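You operate a simulated robot arm through the tools that you are given. There is no shell and no other tool. Be economical: measure what you need, move in short steps, check, and stop when the job is done.

The job below is to be done with a simulated two-armed robot. You get a single attempt, and the scene is never put back.

JOB
Stick a marker on the mounted tape from the END cartridge in the SPARES drawer.
Fine: cartridge down in its dock, drawer shut, tension LIGHT, one pull of the red-topped lever.

The check looks at the end state, three seconds after you hand in, the way a careful person would. Anything else that was tipped, shoved, dropped, spilled or broken makes it a failure.

ROBOT AND FRAMES
Two 7-joint arms with three-finger grippers on one trunk, on a base that drives. Base frame: it is fixed to the floor where the robot stands at the start and does not move with it; the origin is under the middle of the robot, x ahead of it, y to its left, z up. Readings come in mm, degrees, newtons and seconds.
The left shoulder is at the start at [70, 146, 1137], the right one opposite. With the tool pointing down near the work surface each hand reaches from about 100 to 640 mm from the robot's upright axis, wherever it stands, measured 20 degrees to its own side. Places, roughly: magazine dock of the tape cleaner [600, 500, 900]; small tape reel [-500, 1500, 750]; spares drawer [800, 200, 600]; tape cleaner direction switch [500, 200, 900]; tape cleaner hub knob [400, 500, 900]; tape cleaner speed knob [300, 300, 900]; tape cleaner start button [400, 300, 900]; tape cleaner stop button [400, 200, 900]; tape cleaner tension lever [300, 300, 900]; tape cleaner zero button [400, 200, 900]. Payload 2.2 kg a hand.
The tool frame of a hand sits at the grasp point between the pads (the TCP): z along the fingers, y along the line on which they close. The tips reach 28 mm beyond it. Largest opening 102 mm; the body of the gripper starts 71 mm behind the TCP.
Orientation is told as [roll, pitch, yaw] about the base's x, y, z axes, in that order, counted from this pose: with the fingers straight down and closing along the base's y, the tool's x points along the base's -x, its y along +y and its z along -z.

CONTROLS
- The arms move only by the tool step_arm. It takes "left_plan", "right_plan" or both (then of equal length, played together; a hand with none holds still); each is a list that holds one entry, the list of rows, each a list of 6 numbers: the shift along the tool's x, y, z in units of 100 mm (1.0 is 100 mm), then the turn, a rotation vector about the tool's x, y, z in units of 180 degrees (1.0 is 180 degrees). In form: [[[x, y, z, wx, wy, wz], ...]]. A call has 1 to 20 rows; each row is the pose to reach, as a shift and turn from the pose commanded when the call began, along the tool's axes at that moment. "left_grip" and "right_grip" are, for a hand that has rows, the gripper command, from -1 (shut) to 1 (fully open), values between in proportion, set as the call begins (left out, the last holds). A call with a number of a shift or a turn outside -1 to 1 is refused whole. Each row takes 0.2 s and may step no farther than 50 mm and 8.6 degrees from the row before; otherwise, or with a gripper value out of range, the whole call is refused. Where a pose cannot be reached the arm comes as near as it can. A force on the tool above 90 N (or 10 N above the force at the start of the call, whichever is more), or a blocked arm, ends the call early, and 0.2 s more pass. The fingers move at their own pace and stop on an object; they squeeze with about 23 N. The grip force told is the motor's: it shows also when the fingers shut on nothing. Time passes only in rows, and 0.2 s behind the last, so rows that repeat a pose let the fingers close. The reply holds the time, the measured pose of the TCP, the force on the tool along the base axes, the opening and the grip force, in the units named above and with some noise, with the torque about the TCP (base axes, N m) and any sound that the robot's microphone picked up, and new pictures: "show" is both (left out), scene, wrist or none (wrist: the cameras of the hands that moved).
- Cameras (640 x 400 px; columns grow to the right, rows downward): "scene" is now at [123.5, 65.2, 1354.9]; the picture's right is [0.65, -0.76, 0.00], its down [-0.54, -0.46, -0.70] and it looks along [0.54, 0.45, -0.71] (base axes); focal length 214 px, centre (320, 200). "left" rides on the left gripper at [72, 38, -86] in its tool frame; the picture's right is [-0.47, 0.88, 0.00], its down [-0.60, -0.32, -0.73] and it looks along [-0.65, -0.34, 0.68] (tool axes); focal length 256 px, centre (320, 200). "right" rides on the right gripper at [69, 44, -86] in its tool frame; the picture's right is [-0.53, 0.84, 0.00], its down [-0.58, -0.37, -0.73] and it looks along [-0.62, -0.39, 0.68] (tool axes); focal length 256 px, centre (320, 200). There is no depth. A picture from a camera that has moved, and an enlarged one, comes with that camera's place and axes in the base frame and with its lens. The place of the scene camera against the robot may be out by one fixed shift of up to 25 mm in any direction.
- slide_trunk(by): slides the trunk up (or, below 0, down) by that many mm; the arms and the scene camera ride with it, the base frame stays. It gives what a move gives, with no picture.
- steer(legs): drives the robot by 1 to 6 legs, each [ahead, left, turn to the left] in mm, mm and degrees, along the robot's own axes; the way and the turn of a leg run together, so that a leg with both is an arc; at most 1500 mm and 180 degrees a leg. The arms and the cameras ride along, it lands a little off, and it stops where it bumps. It gives what a move gives, and a new picture of the scene camera.
- head_to(pan, tilt): turns the head with the scene camera to pan (to the left, within 86 degrees either way) and tilt (down, from -29 to 69), counted from straight ahead of the robot. It gives what a move gives, and a new picture of the scene camera.
- close_up(camera, box): a new picture of the part [left, top, right, bottom] of that camera's present view, enlarged. It takes no simulated time.
- finish_job(): hands the job in; it is judged then, once.

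Go step by step. Nothing tells you exact positions but the pictures and the camera data: compare them with the known pose of the tool, close in by small moves and look again before you grip or let go. The budget is 120 turns and 260 pictures, counting those below and the enlarged ones. Unless the task says otherwise, let go and move clear before handing in, and close with one line.

The tools are called after ">>>" as name(argument=value, ...) on one line, values as JSON. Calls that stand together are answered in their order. step_arm: Moves the arms, as the interface text tells. Its arguments: {"type":"object","properties":{"left_plan":{"type":"array","items":{"type":"array","items":{"type":"array","items":{"type":"number"}}}},"left_grip":{"type":"number"},"right_plan":{"type":"array","items":{"type":"array","items":{"type":"array","items":{"type":"number"}}}},"right_grip":{"type":"number"},"show":{"type":"string","enum":["both","scene","wrist","none"]}},"required":[]} The other tools are called the same way: slide_trunk (by) slides the trunk up or down; steer (legs) drives the base; head_to (pan, tilt) turns the head that bears the scene camera; close_up (camera, box) takes an enlarged picture of a part of a camera's view; finish_job () hands the job in.

At the start:

```text
t: 0.0
left_eef_pos: [410.9, 408.1, 1169.5]
left_ee_rot: [0.0, 0.0, 0.1]
left_ft_force: [-0.1, -0.1, -0.3]
left_moment: [0.0, -0.01, 0.02]
left_width: 102.2
left_grip_force: 0.0
right_eef_pos: [410.9, 31.3, 1231.0]
right_ee_rot: [0.1, -0.1, 0.0]
right_ft_force: [0.9, 0.3, -0.5]
right_moment: [0.0, -0.01, 0.02]
right_width: 101.7
right_grip_force: 0.1
trunk travel left (down, up): [-675.0, 265.0]
robot x, y, heading: [0.3, 2.8, 0.0]
head pan, tilt: [40.3, 45.3]
```

scene: 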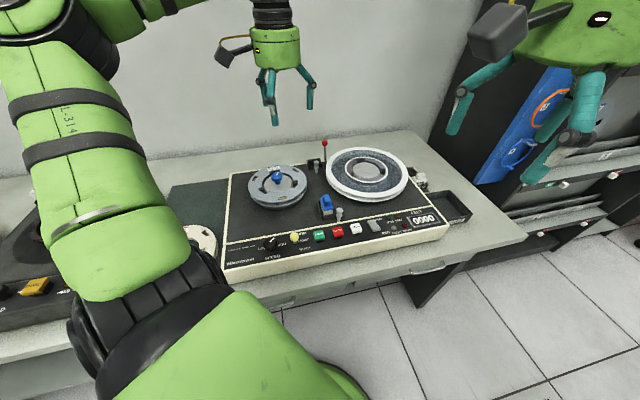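
right: 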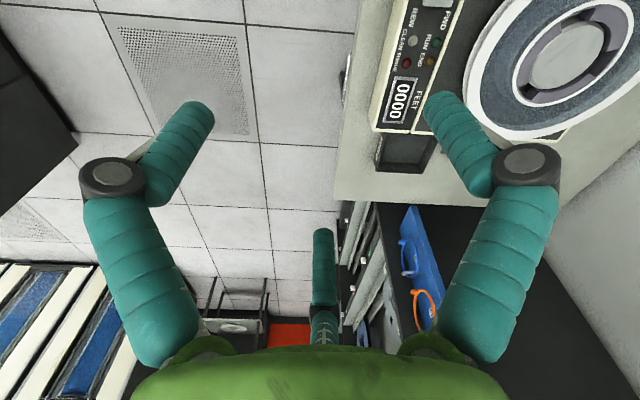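
left: 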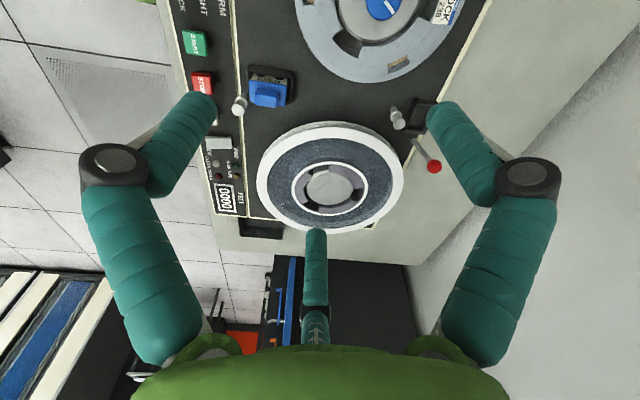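

I see the tape cleaner on a table with two reels, a red-topped lever at the back, and a drawer front to the right below the bench. I'll take close looks first.

>>> close_up(camera="scene", box=[200, 130, 360, 280])

>>> close_up(camera="scene", box=[310, 130, 480, 280])

>>> head_to(pan=10, tilt=50)

```text
2.67 times, centred on (280, 205) of scene
camera zoom: at [123.5, 65.2, 1354.9], right [0.65, -0.76, 0.0], down [-0.54, -0.46, -0.7], along [0.54, 0.45, -0.71], focal length 572 px, centre (427, 187)
```

zoom: 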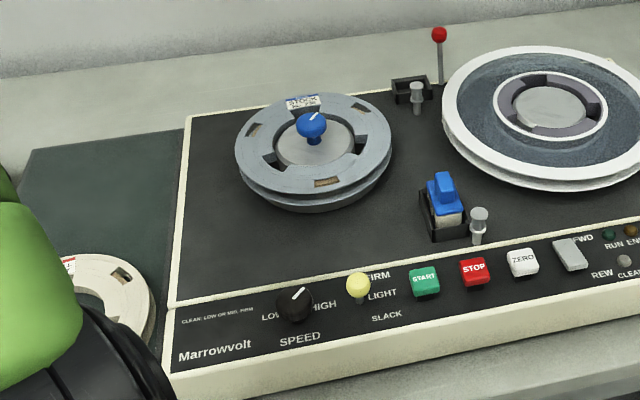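

```text
2.67 times, centred on (395, 205) of scene
camera zoom: at [123.5, 65.2, 1354.9], right [0.65, -0.76, 0.0], down [-0.54, -0.46, -0.7], along [0.54, 0.45, -0.71], focal length 572 px, centre (120, 187)
```

zoom: 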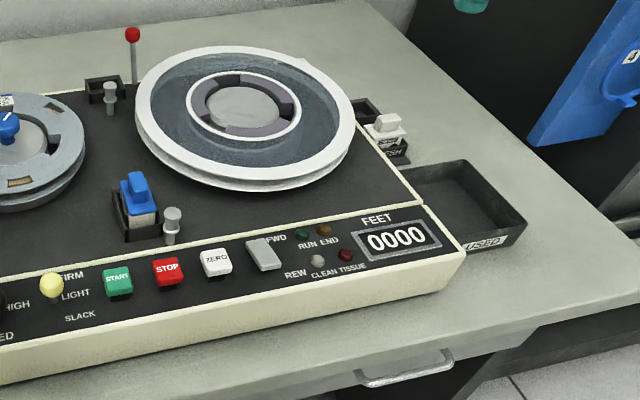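

```text
t: 0.9
left_eef_pos: [411.2, 407.1, 1169.3]
left_ee_rot: [0.0, 0.0, 0.2]
left_ft_force: [1.2, 0.3, 0.8]
left_moment: [0.0, 0.0, 0.02]
left_width: 102.0
left_grip_force: 0.0
right_eef_pos: [412.2, 30.6, 1231.2]
right_ee_rot: [-0.1, -0.1, 0.1]
right_ft_force: [-0.6, -0.5, 0.6]
right_moment: [-0.02, -0.02, 0.01]
right_width: 101.9
right_grip_force: 0.0
trunk travel left (down, up): [-675.0, 265.0]
robot x, y, heading: [3.1, 0.1, 0.2]
head pan, tilt: [10.0, 50.0]
camera scene: at [137.5, 26.2, 1348.4], right [0.17, -0.98, 0.0], down [-0.75, -0.13, -0.64], along [0.63, 0.11, -0.77], focal length 214 px, centre (320, 200)
```

scene: 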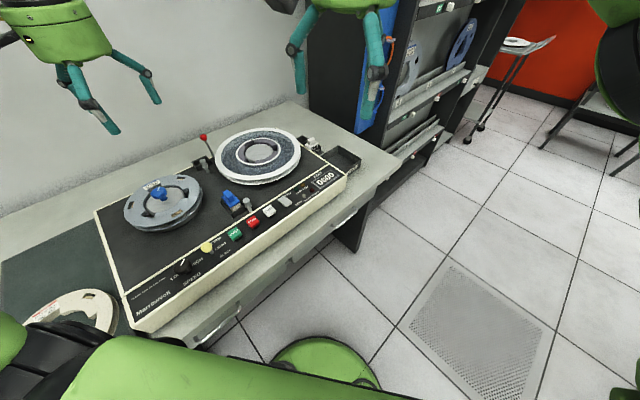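

The machine front runs along about -37°, so the table faces the robot obliquely. I'm looking for the SPARES drawer label and the drawer handles.

>>> close_up(camera="scene", box=[180, 150, 400, 350])

>>> close_up(camera="scene", box=[300, 0, 500, 180])

```text
2.00 times, centred on (290, 250) of scene
camera zoom: at [137.5, 26.2, 1348.4], right [0.17, -0.98, 0.0], down [-0.75, -0.13, -0.64], along [0.63, 0.11, -0.77], focal length 429 px, centre (380, 100)
```

zoom: 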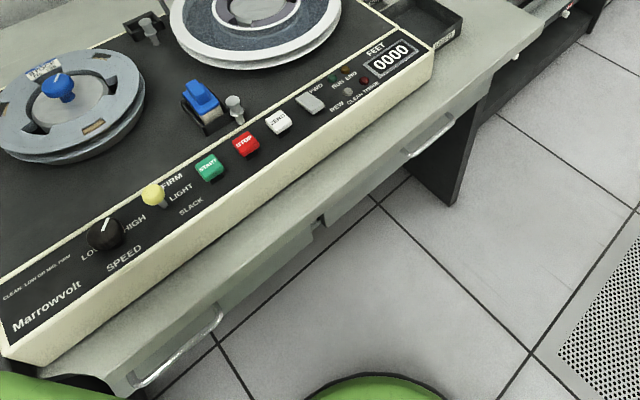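

```text
2.22 times, centred on (400, 90) of scene
camera zoom: at [137.5, 26.2, 1348.4], right [0.17, -0.98, 0.0], down [-0.75, -0.13, -0.64], along [0.63, 0.11, -0.77], focal length 477 px, centre (142, 444)
```

zoom: 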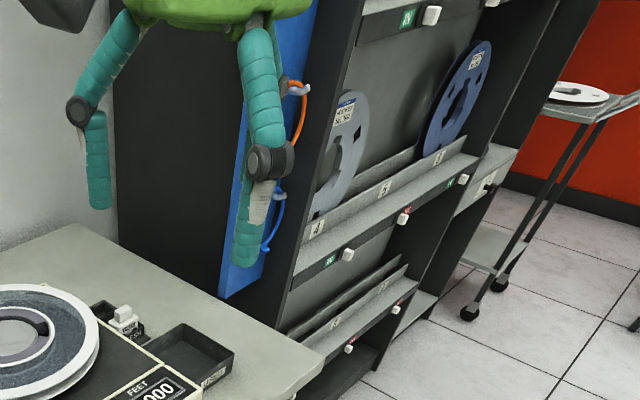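

Two drawers sit under the table front. I'll turn to face the table, back off, and read their labels.

>>> steer(legs=[[0, 0, 52], [-350, -200, 0]])

>>> head_to(pan=0, tilt=45)

```text
t: 5.8
left_eef_pos: [-125.6, 179.5, 1167.9]
left_ee_rot: [0.0, 0.1, 52.0]
left_ft_force: [-0.4, 0.1, -0.4]
left_moment: [-0.02, -0.02, 0.0]
left_width: 101.9
left_grip_force: 0.0
right_eef_pos: [170.2, -53.1, 1231.5]
right_ee_rot: [0.0, -0.1, 51.8]
right_ft_force: [0.0, -0.2, 0.1]
right_moment: [-0.03, -0.04, 0.0]
right_width: 101.8
right_grip_force: 0.1
trunk travel left (down, up): [-675.0, 265.0]
robot x, y, heading: [-57.9, -396.3, 52.1]
head pan, tilt: [10.0, 50.0]
camera scene: at [20.2, -276.0, 1348.3], right [0.88, -0.47, 0.0], down [-0.36, -0.68, -0.64], along [0.3, 0.57, -0.77], focal length 214 px, centre (320, 200)
```

scene: 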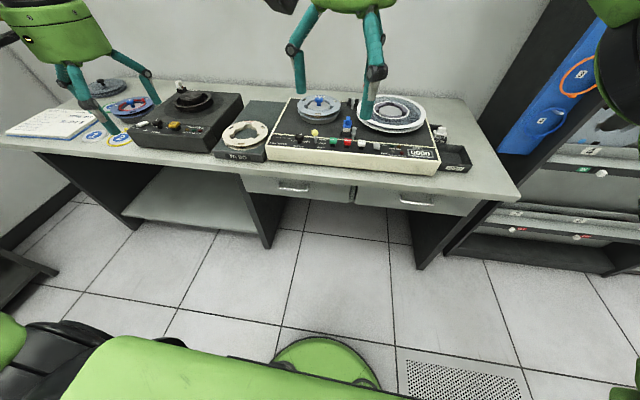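

```text
t: 6.5
left_eef_pos: [-126.5, 177.7, 1169.2]
left_ee_rot: [0.1, 0.1, 52.0]
left_ft_force: [0.6, 0.7, -0.2]
left_moment: [0.03, -0.01, 0.03]
left_width: 101.9
left_grip_force: 0.0
right_eef_pos: [170.6, -53.0, 1229.8]
right_ee_rot: [0.0, 0.0, 51.8]
right_ft_force: [0.1, -0.1, -0.1]
right_moment: [0.0, 0.01, -0.04]
right_width: 102.1
right_grip_force: 0.0
trunk travel left (down, up): [-675.0, 265.0]
robot x, y, heading: [-61.3, -397.0, 51.9]
head pan, tilt: [0.0, 45.0]
camera scene: at [33.8, -281.7, 1355.4], right [0.79, -0.62, 0.0], down [-0.44, -0.56, -0.71], along [0.44, 0.56, -0.71], focal length 214 px, centre (320, 200)
```

scene: 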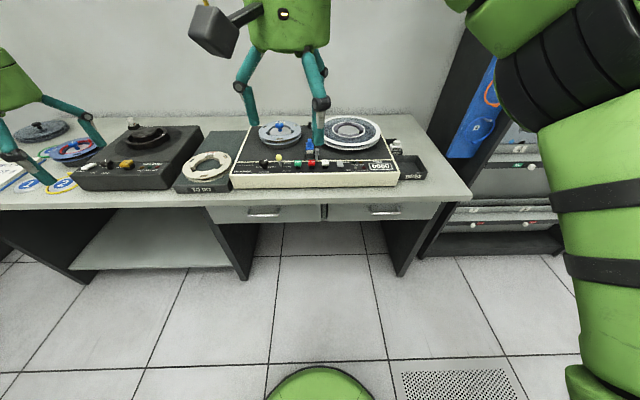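

>>> close_up(camera="scene", box=[230, 180, 450, 230])

>>> close_up(camera="scene", box=[170, 100, 450, 200])

>>> close_up(camera="scene", box=[0, 110, 240, 210])

```text
2.91 times, centred on (340, 205) of scene
camera zoom: at [33.8, -281.7, 1355.4], right [0.79, -0.62, 0.0], down [-0.44, -0.56, -0.71], along [0.44, 0.56, -0.71], focal length 624 px, centre (262, 186)
```

zoom: 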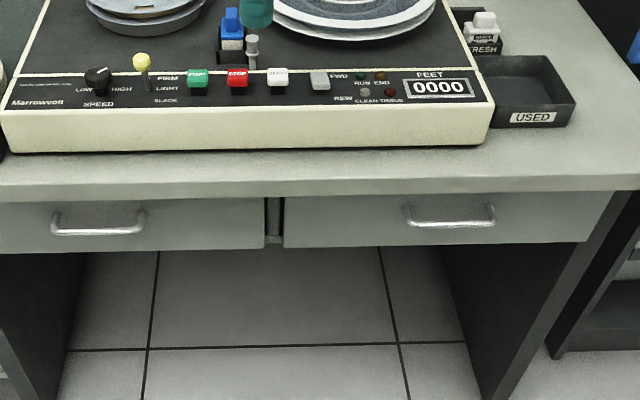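

```text
2.29 times, centred on (310, 150) of scene
camera zoom: at [33.8, -281.7, 1355.4], right [0.79, -0.62, 0.0], down [-0.44, -0.56, -0.71], along [0.44, 0.56, -0.71], focal length 490 px, centre (343, 314)
```

zoom: 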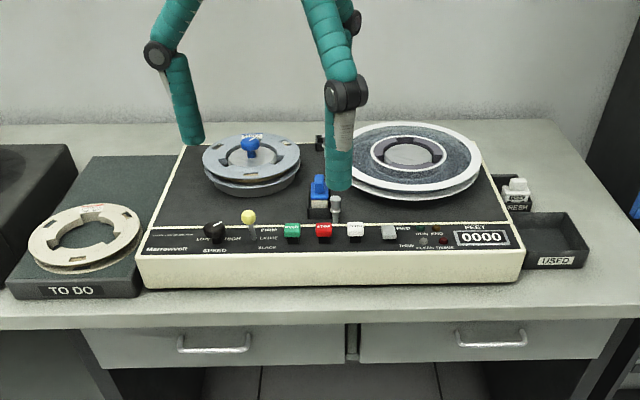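

```text
2.67 times, centred on (120, 160) of scene
camera zoom: at [33.8, -281.7, 1355.4], right [0.79, -0.62, 0.0], down [-0.44, -0.56, -0.71], along [0.44, 0.56, -0.71], focal length 572 px, centre (853, 307)
```

zoom: 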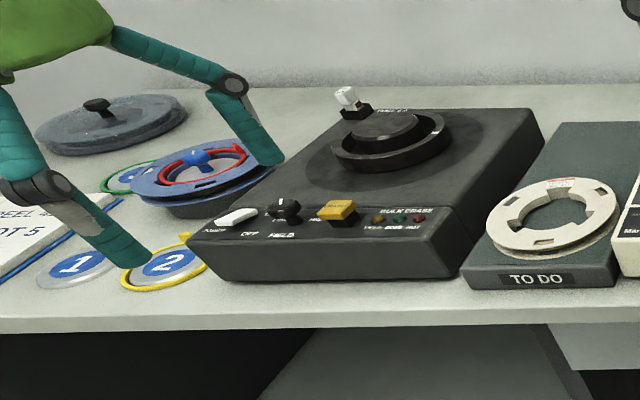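

No drawer labels are readable from above. I'll lower the trunk to look at the drawer fronts level.

>>> slide_trunk(by=-450)

>>> head_to(pan=0, tilt=10)

>>> close_up(camera="scene", box=[200, 160, 480, 335])

```text
refused: -450 is not a number from -400 to 400
```

```text
t: 7.5
left_eef_pos: [-126.3, 177.4, 1168.1]
left_ee_rot: [-0.1, 0.0, 51.9]
left_ft_force: [0.6, 0.3, 0.7]
left_moment: [0.0, -0.02, -0.03]
left_width: 102.1
left_grip_force: 0.0
right_eef_pos: [171.4, -51.5, 1231.5]
right_ee_rot: [0.1, 0.0, 51.9]
right_ft_force: [-0.2, 0.4, 0.0]
right_moment: [0.04, 0.0, -0.01]
right_width: 102.3
right_grip_force: 0.0
trunk travel left (down, up): [-675.0, 265.0]
robot x, y, heading: [-56.1, -393.9, 51.8]
head pan, tilt: [0.0, 10.0]
camera scene: at [41.2, -271.9, 1410.2], right [0.79, -0.62, 0.0], down [-0.11, -0.14, -0.98], along [0.61, 0.78, -0.17], focal length 214 px, centre (320, 200)
```

scene: 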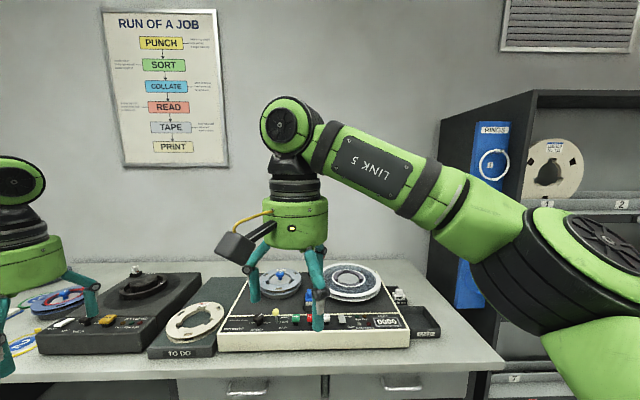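

```text
2.29 times, centred on (340, 248) of scene
camera zoom: at [41.2, -271.9, 1410.2], right [0.79, -0.62, 0.0], down [-0.11, -0.14, -0.98], along [0.61, 0.78, -0.17], focal length 490 px, centre (274, 91)
```

zoom: 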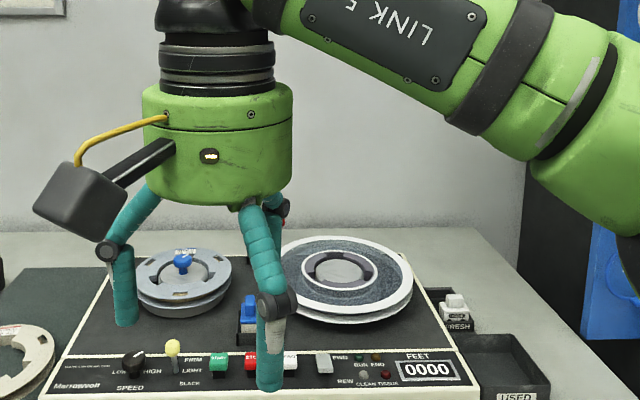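

>>> slide_trunk(by=-400)

>>> head_to(pan=-5, tilt=20)

>>> close_up(camera="scene", box=[160, 160, 440, 335])

```text
t: 11.3
left_eef_pos: [-125.9, 178.1, 769.3]
left_ee_rot: [0.0, -0.1, 52.0]
left_ft_force: [0.7, -0.6, 0.6]
left_moment: [-0.01, 0.0, -0.02]
left_width: 101.7
left_grip_force: 0.1
right_eef_pos: [170.0, -54.2, 830.6]
right_ee_rot: [0.0, 0.0, 51.9]
right_ft_force: [0.4, 0.2, -0.1]
right_moment: [-0.02, 0.0, -0.01]
right_width: 102.0
right_grip_force: 0.1
trunk travel left (down, up): [-275.0, 665.0]
robot x, y, heading: [-63.2, -399.0, 51.6]
head pan, tilt: [0.0, 10.0]
```

```text
t: 12.1
left_eef_pos: [-125.9, 179.1, 768.9]
left_ee_rot: [0.1, 0.0, 52.1]
left_ft_force: [0.0, -0.4, 0.5]
left_moment: [0.0, -0.03, -0.02]
left_width: 102.2
left_grip_force: 0.1
right_eef_pos: [170.7, -53.6, 830.5]
right_ee_rot: [0.0, -0.1, 52.0]
right_ft_force: [0.1, 1.3, 0.3]
right_moment: [0.04, 0.03, -0.01]
right_width: 102.1
right_grip_force: 0.0
trunk travel left (down, up): [-275.0, 665.0]
robot x, y, heading: [-54.0, -397.2, 52.0]
head pan, tilt: [-5.0, 20.0]
camera scene: at [47.4, -277.1, 994.1], right [0.73, -0.68, 0.0], down [-0.23, -0.25, -0.94], along [0.64, 0.69, -0.34], focal length 214 px, centre (320, 200)
```

scene: 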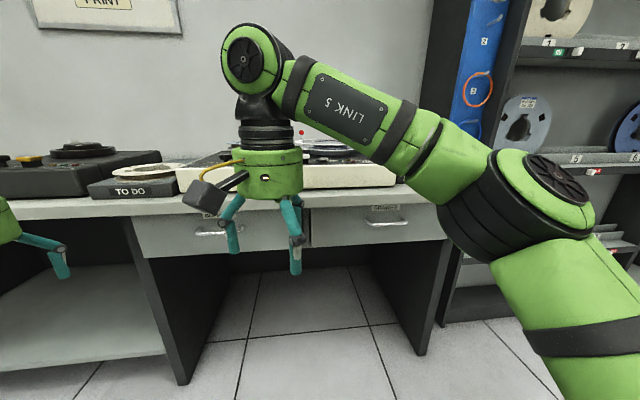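

```text
2.29 times, centred on (300, 248) of scene
camera zoom: at [47.4, -277.1, 994.1], right [0.73, -0.68, 0.0], down [-0.23, -0.25, -0.94], along [0.64, 0.69, -0.34], focal length 490 px, centre (366, 91)
```

zoom: 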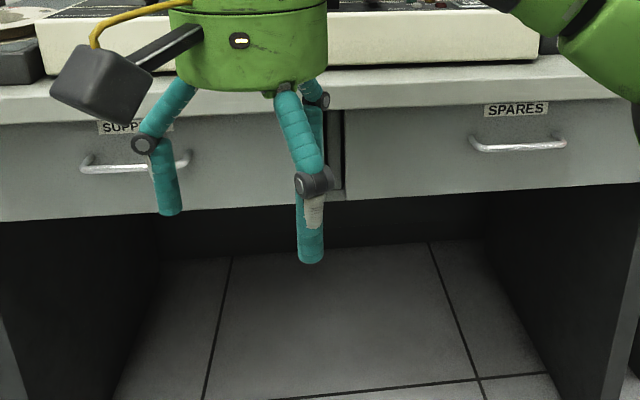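

SPARES is the right-hand drawer; I estimate its handle at about (600, 18, 705), and the table normal is at heading ~53.5°. I'll position the robot in front of it and turn the right tool horizontal so it closes vertically on the bar.

>>> steer(legs=[[54, -85, 1.5]])

>>> step_arm(right_plan=[[[0.0, 0, 0, -0.0257, -0.0257, 0.0257], [0, 0, 0, -0.0513, -0.0513, 0.0513], [0, 0, 0, -0.077, -0.077, 0.077], [0, 0, 0, -0.1027, -0.1027, 0.1027], [0, 0, 0, -0.1283, -0.1283, 0.1283], [0, 0, 0, -0.154, -0.154, 0.154], [0, 0, 0, -0.1797, -0.1797, 0.1797], [0, 0, 0, -0.2053, -0.2053, 0.2053], [0, 0, 0, -0.231, -0.231, 0.231], [0, 0, 0, -0.2567, -0.2567, 0.2567], [0, 0, 0, -0.2823, -0.2823, 0.2823], [0, 0, 0, -0.308, -0.308, 0.308], [0, 0, 0, -0.3337, -0.3337, 0.3337], [0, 0, 0, -0.3593, -0.3593, 0.3593], [0, 0, 0, -0.385, -0.385, 0.385]]], show="both")

```text
t: 13.2
left_eef_pos: [-40.8, 167.5, 769.3]
left_ee_rot: [0.0, -0.1, 53.5]
left_ft_force: [0.2, -0.7, 0.1]
left_moment: [0.0, -0.01, 0.0]
left_width: 102.1
left_grip_force: 0.0
right_eef_pos: [260.7, -55.5, 830.1]
right_ee_rot: [0.1, 0.0, 53.5]
right_ft_force: [-0.1, -0.2, -0.2]
right_moment: [-0.03, 0.03, -0.02]
right_width: 102.1
right_grip_force: 0.0
trunk travel left (down, up): [-275.0, 665.0]
robot x, y, heading: [41.7, -408.5, 53.4]
head pan, tilt: [-5.0, 20.0]
camera scene: at [144.8, -282.4, 993.9], right [0.75, -0.66, 0.0], down [-0.23, -0.26, -0.94], along [0.62, 0.7, -0.34], focal length 214 px, centre (320, 200)
```

scene: 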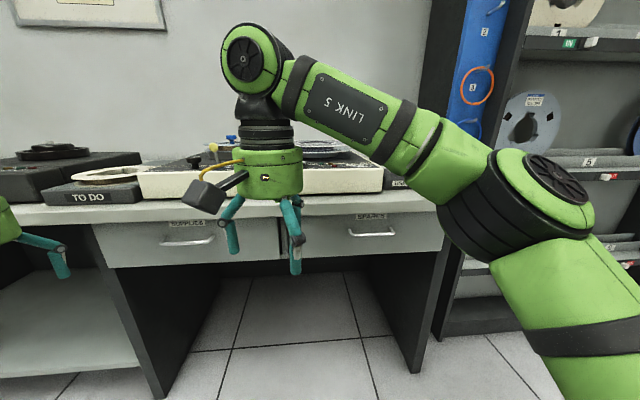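

```text
t: 16.4
left_eef_pos: [-41.6, 166.9, 769.4]
left_ee_rot: [0.1, 0.1, 53.6]
left_ft_force: [0.3, -0.5, -0.3]
left_moment: [0.0, -0.02, 0.0]
left_width: 102.0
left_grip_force: 0.1
right_eef_pos: [259.1, -54.3, 832.2]
right_ee_rot: [90.2, 0.0, -36.6]
right_ft_force: [-0.3, 0.0, 0.6]
right_moment: [0.01, 0.02, 0.0]
right_width: 102.1
right_grip_force: 0.1
trunk travel left (down, up): [-275.0, 665.0]
robot x, y, heading: [41.6, -402.3, 53.6]
head pan, tilt: [-5.0, 20.0]
camera scene: at [143.6, -282.4, 994.1], right [0.75, -0.66, 0.0], down [-0.23, -0.26, -0.94], along [0.62, 0.7, -0.34], focal length 214 px, centre (320, 200)
camera right: at [153.7, -82.2, 874.6], right [0.43, -0.32, 0.84], down [0.03, -0.93, -0.37], along [0.9, 0.18, -0.39], focal length 256 px, centre (320, 200)
```

scene: 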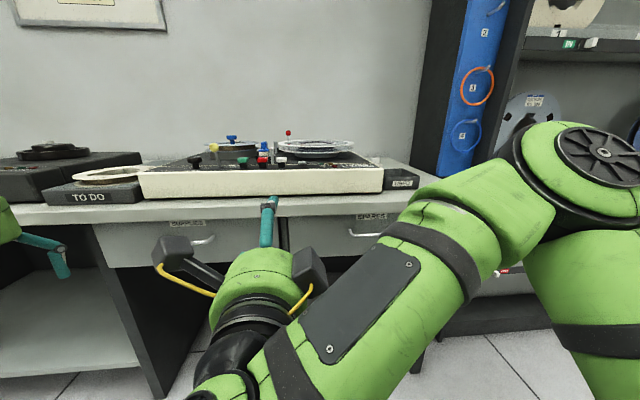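
right: 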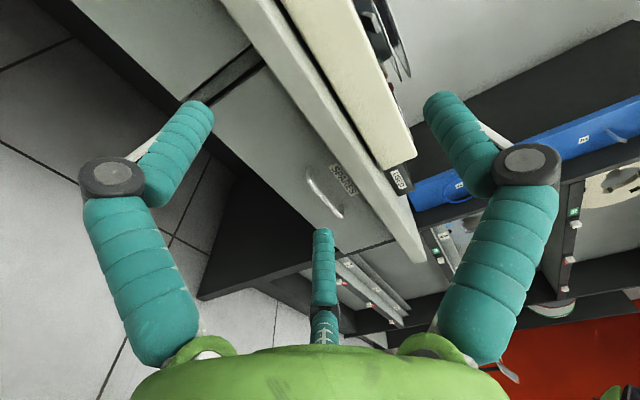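

The tool is horizontal and the wrist camera sees the SPARES handle. I'll move down and to the right toward a pre-grasp pose about 100 mm in front of it.

>>> step_arm(right_plan=[[[-0.3, -0.35, 0, 0, 0, 0], [-0.6, -0.7, 0, 0, 0, 0], [-0.95, -1.0, 0, 0, 0, 0]]], show="none")

>>> step_arm(right_plan=[[[-0.35, -0.25, 0.2, 0, 0, 0], [-0.7, -0.3, 0.5, 0, 0, 0], [-1.0, -0.3, 0.8, 0, 0, 0], [-1.0, -0.3, 1.0, 0, 0, 0]]])

>>> close_up(camera="right", box=[160, 80, 480, 380])

```text
t: 17.2
left_eef_pos: [-41.3, 168.2, 768.8]
left_ee_rot: [0.0, -0.1, 53.6]
left_ft_force: [0.3, -0.5, 1.0]
left_moment: [0.01, 0.01, -0.02]
left_width: 101.9
left_grip_force: 0.1
right_eef_pos: [328.1, -74.7, 730.2]
right_ee_rot: [90.0, 0.0, -36.6]
right_ft_force: [-0.4, -0.1, 0.0]
right_moment: [0.02, 0.03, 0.03]
right_width: 102.0
right_grip_force: 0.0
right hand out of reach, approached as far as the arm can: row 2, 3
trunk travel left (down, up): [-275.0, 665.0]
robot x, y, heading: [39.2, -405.4, 53.4]
head pan, tilt: [-5.0, 20.0]
```

```text
t: 18.2
left_eef_pos: [-41.6, 168.3, 768.6]
left_ee_rot: [0.1, 0.0, 53.7]
left_ft_force: [0.1, -0.4, -0.4]
left_moment: [0.03, -0.01, 0.02]
left_width: 101.7
left_grip_force: 0.0
right_eef_pos: [448.7, -45.2, 708.8]
right_ee_rot: [89.8, 0.0, -36.9]
right_ft_force: [0.3, -0.3, 0.1]
right_moment: [0.0, -0.04, 0.0]
right_width: 102.1
right_grip_force: 0.1
right hand out of reach, approached as far as the arm can: row 1, 2, 3, 4
trunk travel left (down, up): [-275.0, 665.0]
robot x, y, heading: [41.1, -404.3, 53.3]
head pan, tilt: [-5.0, 20.0]
camera scene: at [144.2, -282.2, 994.0], right [0.75, -0.66, 0.0], down [-0.23, -0.26, -0.94], along [0.62, 0.7, -0.34], focal length 214 px, centre (320, 200)
camera right: at [342.6, -72.7, 753.6], right [0.43, -0.32, 0.84], down [0.02, -0.93, -0.36], along [0.9, 0.17, -0.39], focal length 256 px, centre (320, 200)
```

scene: 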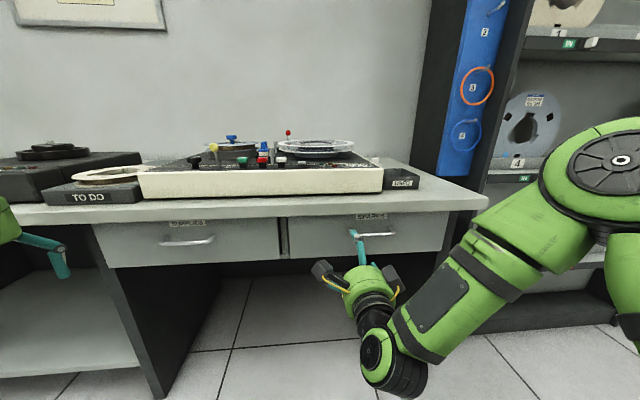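
right: 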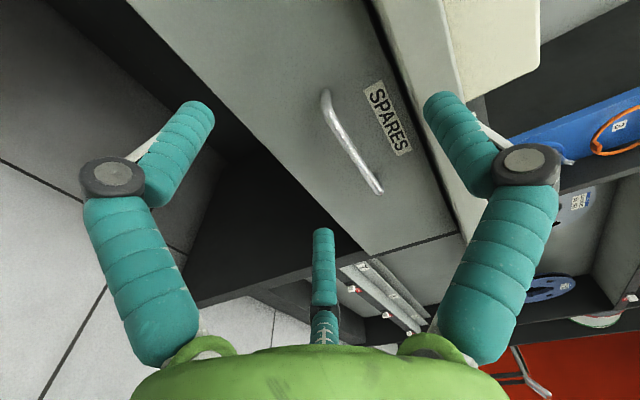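

```text
1.33 times, centred on (320, 230) of right
camera zoom: at [342.6, -72.7, 753.6], right [0.43, -0.32, 0.84], down [0.02, -0.93, -0.36], along [0.9, 0.17, -0.39], focal length 341 px, centre (320, 160)
```

zoom: 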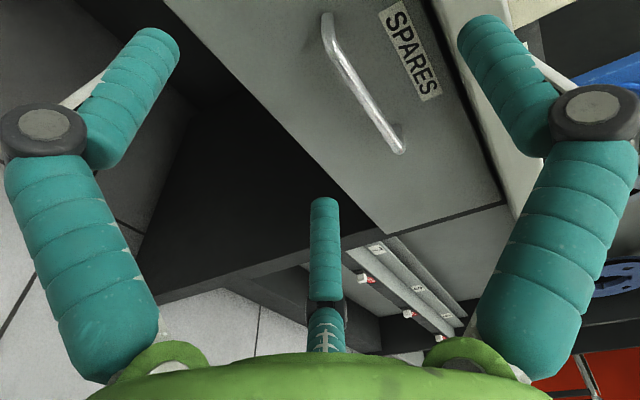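

Handle estimate is n≈348, t≈455 (table frame), z≈704. I'll shift the base right 67 and ahead 60, part-close the gripper, and look again.

>>> steer(legs=[[0, -67, 0], [60, 0, 0]])

>>> step_arm(right_plan=[[[0, 0, 0, 0, 0, 0], [0, 0, 0, 0, 0, 0]]], right_grip=0.0, show="wrist")

```text
t: 19.8
left_eef_pos: [48.4, 176.5, 767.8]
left_ee_rot: [0.0, -0.1, 53.5]
left_ft_force: [-0.1, 0.0, -0.5]
left_moment: [-0.03, -0.01, -0.01]
left_width: 102.3
left_grip_force: 0.1
right_eef_pos: [539.4, -37.2, 709.0]
right_ee_rot: [89.9, 0.0, -36.9]
right_ft_force: [0.5, 0.1, 1.2]
right_moment: [0.02, -0.07, 0.0]
right_width: 101.9
right_grip_force: 0.1
trunk travel left (down, up): [-275.0, 665.0]
robot x, y, heading: [130.9, -396.3, 53.5]
head pan, tilt: [-5.0, 20.0]
camera scene: at [233.8, -273.8, 993.9], right [0.75, -0.66, 0.0], down [-0.23, -0.26, -0.94], along [0.62, 0.7, -0.34], focal length 214 px, centre (320, 200)
```

scene: 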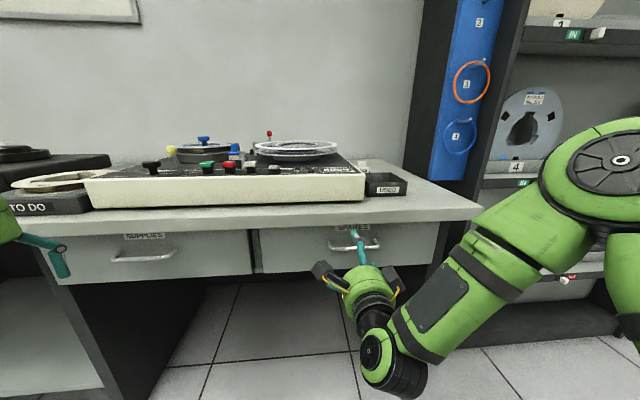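

```text
t: 20.4
left_eef_pos: [49.0, 175.8, 769.6]
left_ee_rot: [0.0, -0.1, 53.5]
left_ft_force: [-0.4, 0.0, 0.8]
left_moment: [0.0, -0.03, -0.01]
left_width: 101.8
left_grip_force: 0.1
right_eef_pos: [538.8, -38.0, 709.4]
right_ee_rot: [89.8, -0.1, -37.0]
right_ft_force: [0.1, -0.3, 0.1]
right_moment: [-0.02, 0.02, -0.03]
right_width: 50.8
right_grip_force: 0.1
trunk travel left (down, up): [-275.0, 665.0]
robot x, y, heading: [129.7, -399.4, 53.6]
head pan, tilt: [-5.0, 20.0]
camera right: at [431.7, -64.9, 753.7], right [0.43, -0.32, 0.84], down [0.02, -0.93, -0.36], along [0.9, 0.17, -0.39], focal length 256 px, centre (320, 200)
```

right: 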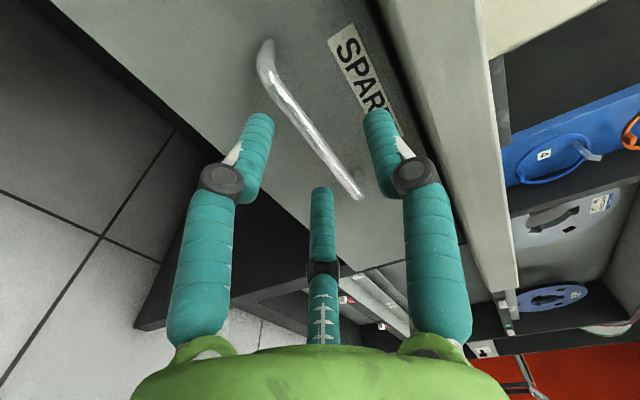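

Handle center fits: n≈348, t≈453, z≈706; TCP at n 290, t 456, z 709. Advance 50 mm with the base.

>>> steer(legs=[[50, 0, 0]])

>>> close_up(camera="right", box=[160, 50, 480, 350])

```text
t: 21.3
left_eef_pos: [79.6, 218.0, 768.2]
left_ee_rot: [0.1, 0.1, 53.4]
left_ft_force: [0.2, 0.4, 0.3]
left_moment: [-0.01, 0.01, 0.0]
left_width: 101.7
left_grip_force: 0.1
right_eef_pos: [569.7, 0.2, 700.7]
right_ee_rot: [88.5, -0.1, -36.8]
right_ft_force: [-8.1, -14.9, -32.7]
right_moment: [-0.14, 0.15, -0.06]
right_width: 79.6
right_grip_force: 15.3
trunk travel left (down, up): [-275.0, 665.0]
robot x, y, heading: [161.2, -353.4, 53.5]
head pan, tilt: [-5.0, 20.0]
camera scene: at [265.4, -233.0, 993.2], right [0.75, -0.66, 0.0], down [-0.23, -0.26, -0.94], along [0.62, 0.7, -0.34], focal length 214 px, centre (320, 200)
```

scene: 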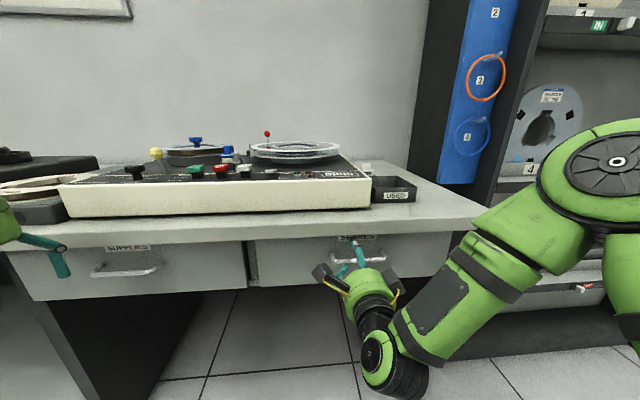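

```text
1.33 times, centred on (320, 200) of right
camera zoom: at [463.0, -25.0, 747.0], right [0.44, -0.3, 0.85], down [0.02, -0.94, -0.34], along [0.9, 0.17, -0.41], focal length 341 px, centre (320, 200)
```

zoom: 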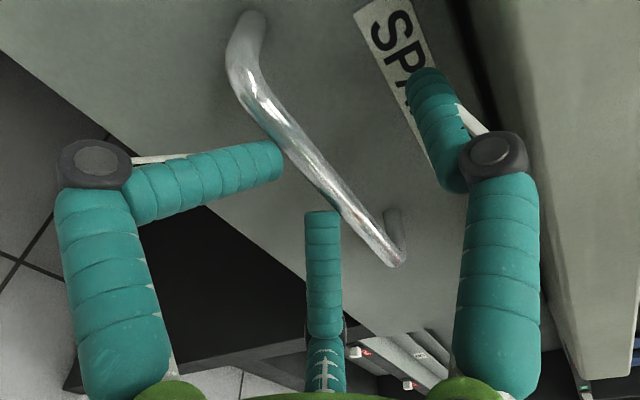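

The lower finger seems pushed by the bar. I'll back off 35 mm, check, and re-center.

>>> step_arm(right_plan=[[[0, 0, -0.2, 0, 0, 0], [0, 0, -0.4, 0, 0, 0], [0, 0, -0.4, 0, 0, 0]]], right_grip=0.3, show="wrist")

>>> close_up(camera="scene", box=[290, 210, 450, 310])

```text
t: 22.1
left_eef_pos: [78.0, 217.1, 769.7]
left_ee_rot: [0.0, 0.0, 53.6]
left_ft_force: [0.5, 0.2, 0.0]
left_moment: [-0.02, 0.04, 0.02]
left_width: 101.6
left_grip_force: 0.1
right_eef_pos: [545.1, -25.7, 703.6]
right_ee_rot: [88.6, -0.2, -37.0]
right_ft_force: [-0.2, -0.9, -0.2]
right_moment: [0.02, 0.03, -0.06]
right_width: 67.4
right_grip_force: 0.0
right hand out of reach, approached as far as the arm can: row 2, 3
trunk travel left (down, up): [-275.0, 665.0]
robot x, y, heading: [157.4, -360.0, 53.6]
head pan, tilt: [-5.0, 20.0]
camera right: at [438.7, -52.1, 749.0], right [0.44, -0.3, 0.85], down [0.02, -0.94, -0.34], along [0.9, 0.17, -0.4], focal length 256 px, centre (320, 200)
```

right: 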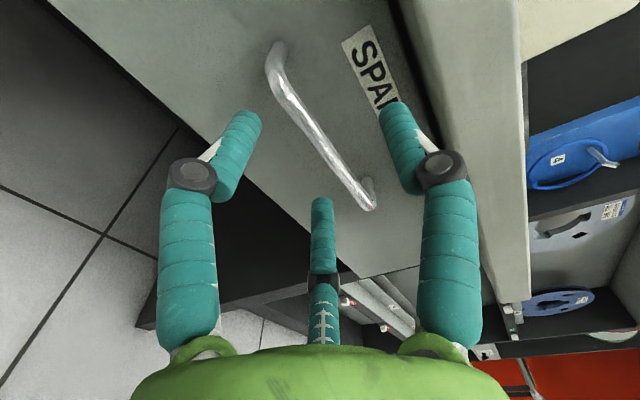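

```text
4.00 times, centred on (370, 260) of scene
camera zoom: at [263.7, -233.8, 994.0], right [0.75, -0.66, 0.0], down [-0.23, -0.26, -0.94], along [0.62, 0.7, -0.34], focal length 858 px, centre (120, -40)
```

zoom: 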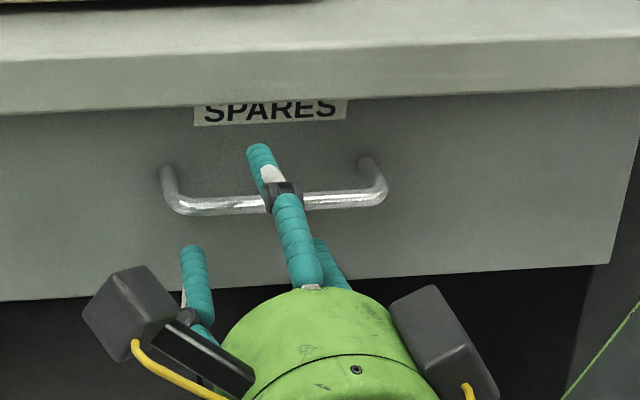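

The hand actually has a thumb (+y) and two fingers (-y side), so the lower clearance is small. I'll lower ~9 mm, open to ~76 mm, and advance again with the base.

>>> step_arm(right_plan=[[[0, -0.09, 0, 0, 0, 0], [0, -0.09, 0, 0, 0, 0]]], right_grip=0.5, show="none")

>>> steer(legs=[[40, 0, 0]])

>>> close_up(camera="right", box=[160, 50, 480, 350])

```text
t: 22.7
left_eef_pos: [78.5, 217.2, 768.8]
left_ee_rot: [0.1, 0.0, 53.5]
left_ft_force: [-1.8, 0.6, 0.6]
left_moment: [0.01, -0.02, 0.02]
left_width: 101.9
left_grip_force: 0.0
right_eef_pos: [545.7, -26.2, 694.4]
right_ee_rot: [88.7, -0.2, -36.9]
right_ft_force: [0.1, 0.0, -0.2]
right_moment: [-0.02, 0.01, 0.0]
right_width: 76.6
right_grip_force: 0.0
trunk travel left (down, up): [-275.0, 665.0]
robot x, y, heading: [160.3, -355.1, 53.5]
head pan, tilt: [-5.0, 20.0]
```

```text
t: 23.6
left_eef_pos: [102.3, 248.3, 768.2]
left_ee_rot: [0.0, -0.1, 53.5]
left_ft_force: [1.0, -0.9, 0.0]
left_moment: [0.02, 0.05, -0.02]
left_width: 102.1
left_grip_force: 0.0
right_eef_pos: [568.8, 6.3, 694.3]
right_ee_rot: [88.7, -0.1, -36.9]
right_ft_force: [0.1, 0.3, 0.0]
right_moment: [0.01, -0.06, 0.0]
right_width: 76.6
right_grip_force: 0.0
trunk travel left (down, up): [-275.0, 665.0]
robot x, y, heading: [180.8, -325.4, 53.6]
head pan, tilt: [-5.0, 20.0]
camera scene: at [287.4, -201.5, 993.9], right [0.75, -0.66, 0.0], down [-0.23, -0.26, -0.94], along [0.62, 0.7, -0.34], focal length 214 px, centre (320, 200)
```

scene: 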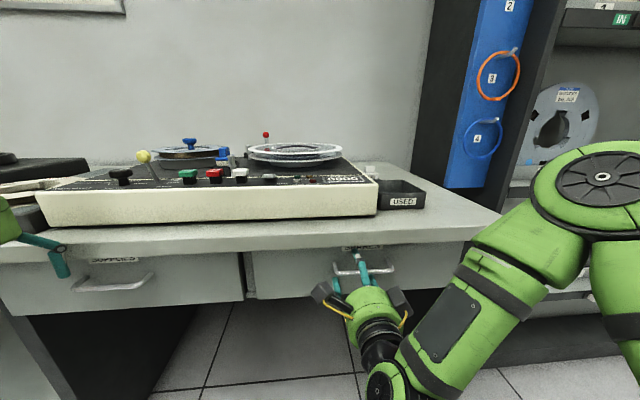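

```text
1.33 times, centred on (320, 200) of right
camera zoom: at [462.4, -19.7, 739.6], right [0.44, -0.3, 0.85], down [0.02, -0.94, -0.34], along [0.9, 0.17, -0.41], focal length 341 px, centre (320, 200)
```

zoom: 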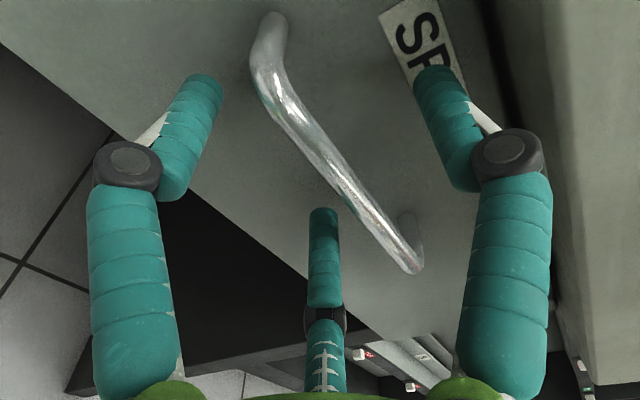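

Bar is now between thumb and fingers with no contact. Closing.

>>> step_arm(right_plan=[[[0, 0, 0, 0, 0, 0], [0, 0, 0, 0, 0, 0], [0, 0, 0, 0, 0, 0], [0, 0, 0, 0, 0, 0]]], right_grip=-1, show="wrist")

```text
t: 24.6
left_eef_pos: [101.2, 248.2, 768.9]
left_ee_rot: [0.1, -0.1, 53.6]
left_ft_force: [-0.6, 0.3, 0.5]
left_moment: [0.03, 0.01, 0.02]
left_width: 102.3
left_grip_force: 0.1
right_eef_pos: [567.9, 6.0, 696.4]
right_ee_rot: [88.7, -0.1, -36.8]
right_ft_force: [1.0, -0.4, 8.5]
right_moment: [0.24, 0.36, 0.63]
right_width: 16.6
right_grip_force: 42.4
trunk travel left (down, up): [-275.0, 665.0]
robot x, y, heading: [182.5, -324.9, 53.5]
head pan, tilt: [-5.0, 20.0]
camera right: at [461.7, -20.6, 741.1], right [0.44, -0.3, 0.85], down [0.02, -0.94, -0.35], along [0.9, 0.17, -0.4], focal length 256 px, centre (320, 200)
```

right: 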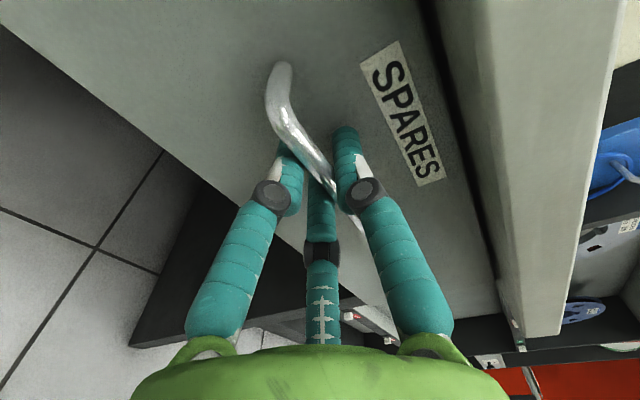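

Bar gripped. I'll pull the drawer out by driving straight back 250 mm.

>>> steer(legs=[[-250, 0, 0]])

>>> head_to(pan=-5, tilt=40)

```text
t: 26.4
left_eef_pos: [-46.6, 48.2, 770.0]
left_ee_rot: [0.0, -0.1, 53.5]
left_ft_force: [0.4, -0.3, 0.2]
left_moment: [-0.02, 0.0, 0.02]
left_width: 102.0
left_grip_force: 0.0
right_eef_pos: [421.3, -193.2, 696.0]
right_ee_rot: [88.8, -0.2, -36.8]
right_ft_force: [1.9, -1.4, 14.0]
right_moment: [0.27, 0.37, 0.39]
right_width: 16.5
right_grip_force: 41.9
trunk travel left (down, up): [-275.0, 665.0]
robot x, y, heading: [34.1, -523.7, 53.4]
head pan, tilt: [-5.0, 20.0]
camera scene: at [138.8, -402.2, 994.3], right [0.75, -0.66, 0.0], down [-0.23, -0.25, -0.94], along [0.62, 0.7, -0.34], focal length 214 px, centre (320, 200)
```

scene: 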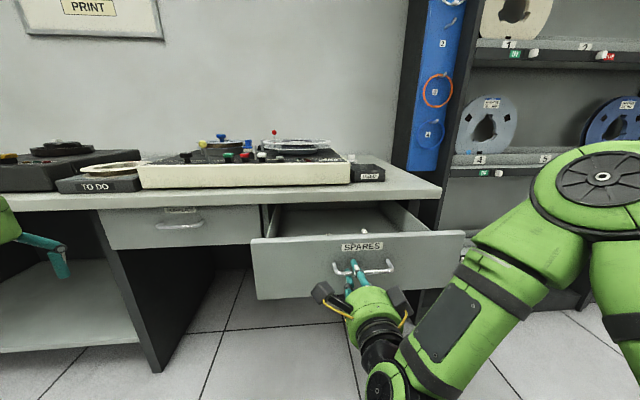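

```text
t: 27.2
left_eef_pos: [-45.9, 49.9, 769.8]
left_ee_rot: [0.0, 0.1, 53.5]
left_ft_force: [0.1, 0.2, 0.5]
left_moment: [0.02, -0.02, -0.02]
left_width: 102.0
left_grip_force: 0.0
right_eef_pos: [420.2, -194.4, 696.2]
right_ee_rot: [88.7, 0.0, -36.7]
right_ft_force: [1.6, -0.5, 6.1]
right_moment: [0.25, 0.34, 0.37]
right_width: 16.4
right_grip_force: 42.0
trunk travel left (down, up): [-275.0, 665.0]
robot x, y, heading: [34.6, -524.9, 53.7]
head pan, tilt: [-5.0, 40.0]
camera scene: at [134.0, -407.5, 962.8], right [0.75, -0.66, 0.0], down [-0.43, -0.48, -0.77], along [0.51, 0.57, -0.64], focal length 214 px, centre (320, 200)
```

scene: 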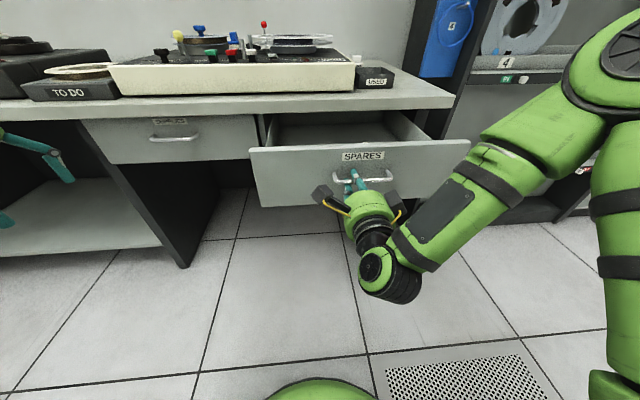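

Drawer is open ~250 mm. I'll release, back the hand away, then raise the trunk to look inside.

>>> step_arm(right_plan=[[[0, 0, 0, 0, 0, 0], [0, 0, 0, 0, 0, 0], [0, 0, 0, 0, 0, 0]]], right_grip=0.5, show="wrist")

>>> steer(legs=[[-130, 0, 0]])

>>> slide_trunk(by=350)

>>> head_to(pan=-15, tilt=45)

```text
t: 28.0
left_eef_pos: [-45.7, 49.6, 769.8]
left_ee_rot: [0.0, 0.1, 53.6]
left_ft_force: [-0.3, 0.0, 0.2]
left_moment: [-0.02, -0.02, 0.01]
left_width: 101.9
left_grip_force: 0.1
right_eef_pos: [420.7, -192.5, 694.9]
right_ee_rot: [88.7, -0.2, -36.8]
right_ft_force: [0.8, 0.1, 0.2]
right_moment: [0.01, 0.03, 0.0]
right_width: 76.4
right_grip_force: 0.1
trunk travel left (down, up): [-275.0, 665.0]
robot x, y, heading: [35.3, -523.8, 53.7]
head pan, tilt: [-5.0, 40.0]
camera right: at [314.7, -219.1, 740.2], right [0.44, -0.3, 0.85], down [0.02, -0.94, -0.35], along [0.9, 0.17, -0.4], focal length 256 px, centre (320, 200)
```

right: 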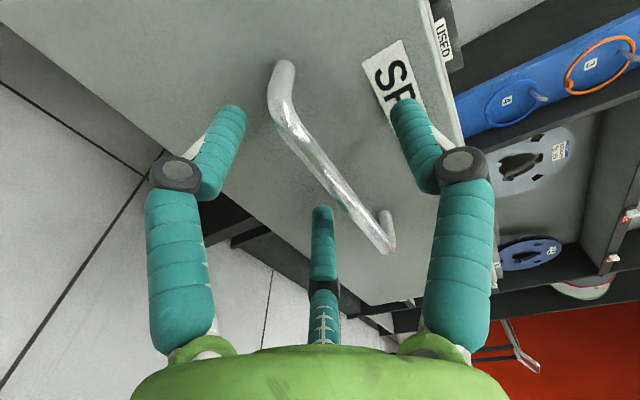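

```text
t: 29.3
left_eef_pos: [-124.3, -56.0, 768.8]
left_ee_rot: [0.0, 0.0, 53.5]
left_ft_force: [-0.7, 0.8, 0.3]
left_moment: [0.0, -0.01, -0.01]
left_width: 102.1
left_grip_force: 0.1
right_eef_pos: [343.9, -299.3, 696.0]
right_ee_rot: [88.6, -0.2, -36.8]
right_ft_force: [0.1, -0.7, 1.0]
right_moment: [-0.01, 0.01, -0.01]
right_width: 76.4
right_grip_force: 0.1
trunk travel left (down, up): [-275.0, 665.0]
robot x, y, heading: [-43.2, -629.9, 53.3]
head pan, tilt: [-5.0, 40.0]
camera scene: at [56.4, -512.2, 962.7], right [0.75, -0.66, 0.0], down [-0.43, -0.48, -0.77], along [0.51, 0.57, -0.64], focal length 214 px, centre (320, 200)
```

scene: 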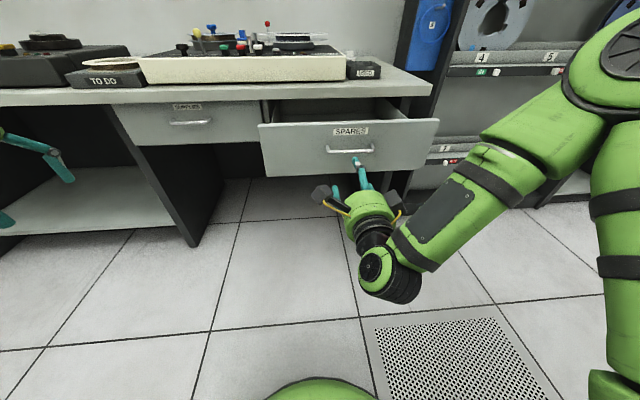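

```text
t: 32.7
left_eef_pos: [-122.5, -54.9, 1119.5]
left_ee_rot: [0.0, 0.0, 53.5]
left_ft_force: [-0.2, -0.3, 0.3]
left_moment: [0.01, 0.02, -0.04]
left_width: 101.9
left_grip_force: 0.0
right_eef_pos: [344.1, -297.3, 1044.7]
right_ee_rot: [88.7, -0.2, -36.7]
right_ft_force: [0.1, -0.5, -0.4]
right_moment: [-0.01, 0.0, 0.01]
right_width: 76.5
right_grip_force: 0.1
trunk travel left (down, up): [-625.0, 315.0]
robot x, y, heading: [-39.6, -626.8, 53.2]
head pan, tilt: [-5.0, 40.0]
```

```text
t: 33.5
left_eef_pos: [-121.9, -54.9, 1118.5]
left_ee_rot: [0.0, 0.1, 53.5]
left_ft_force: [-0.5, -0.6, 0.6]
left_moment: [-0.02, 0.01, 0.02]
left_width: 102.1
left_grip_force: 0.0
right_eef_pos: [344.1, -297.5, 1044.7]
right_ee_rot: [88.7, -0.2, -36.8]
right_ft_force: [-0.6, 0.4, -0.3]
right_moment: [-0.02, 0.05, 0.0]
right_width: 76.5
right_grip_force: 0.1
trunk travel left (down, up): [-625.0, 315.0]
robot x, y, heading: [-39.3, -630.4, 53.3]
head pan, tilt: [-15.0, 45.0]
camera scene: at [64.0, -524.8, 1305.4], right [0.62, -0.78, 0.0], down [-0.55, -0.44, -0.71], along [0.55, 0.44, -0.71], focal length 214 px, centre (320, 200)
```

scene: 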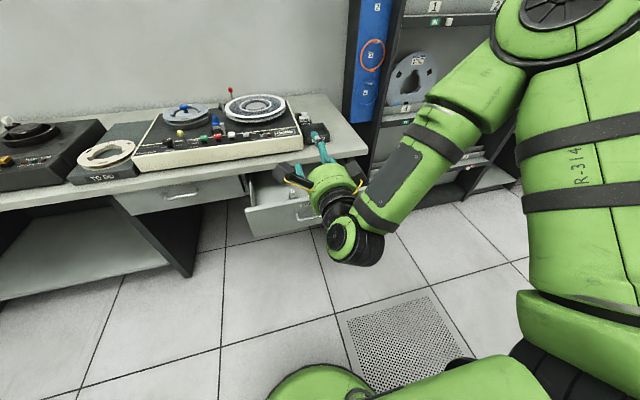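

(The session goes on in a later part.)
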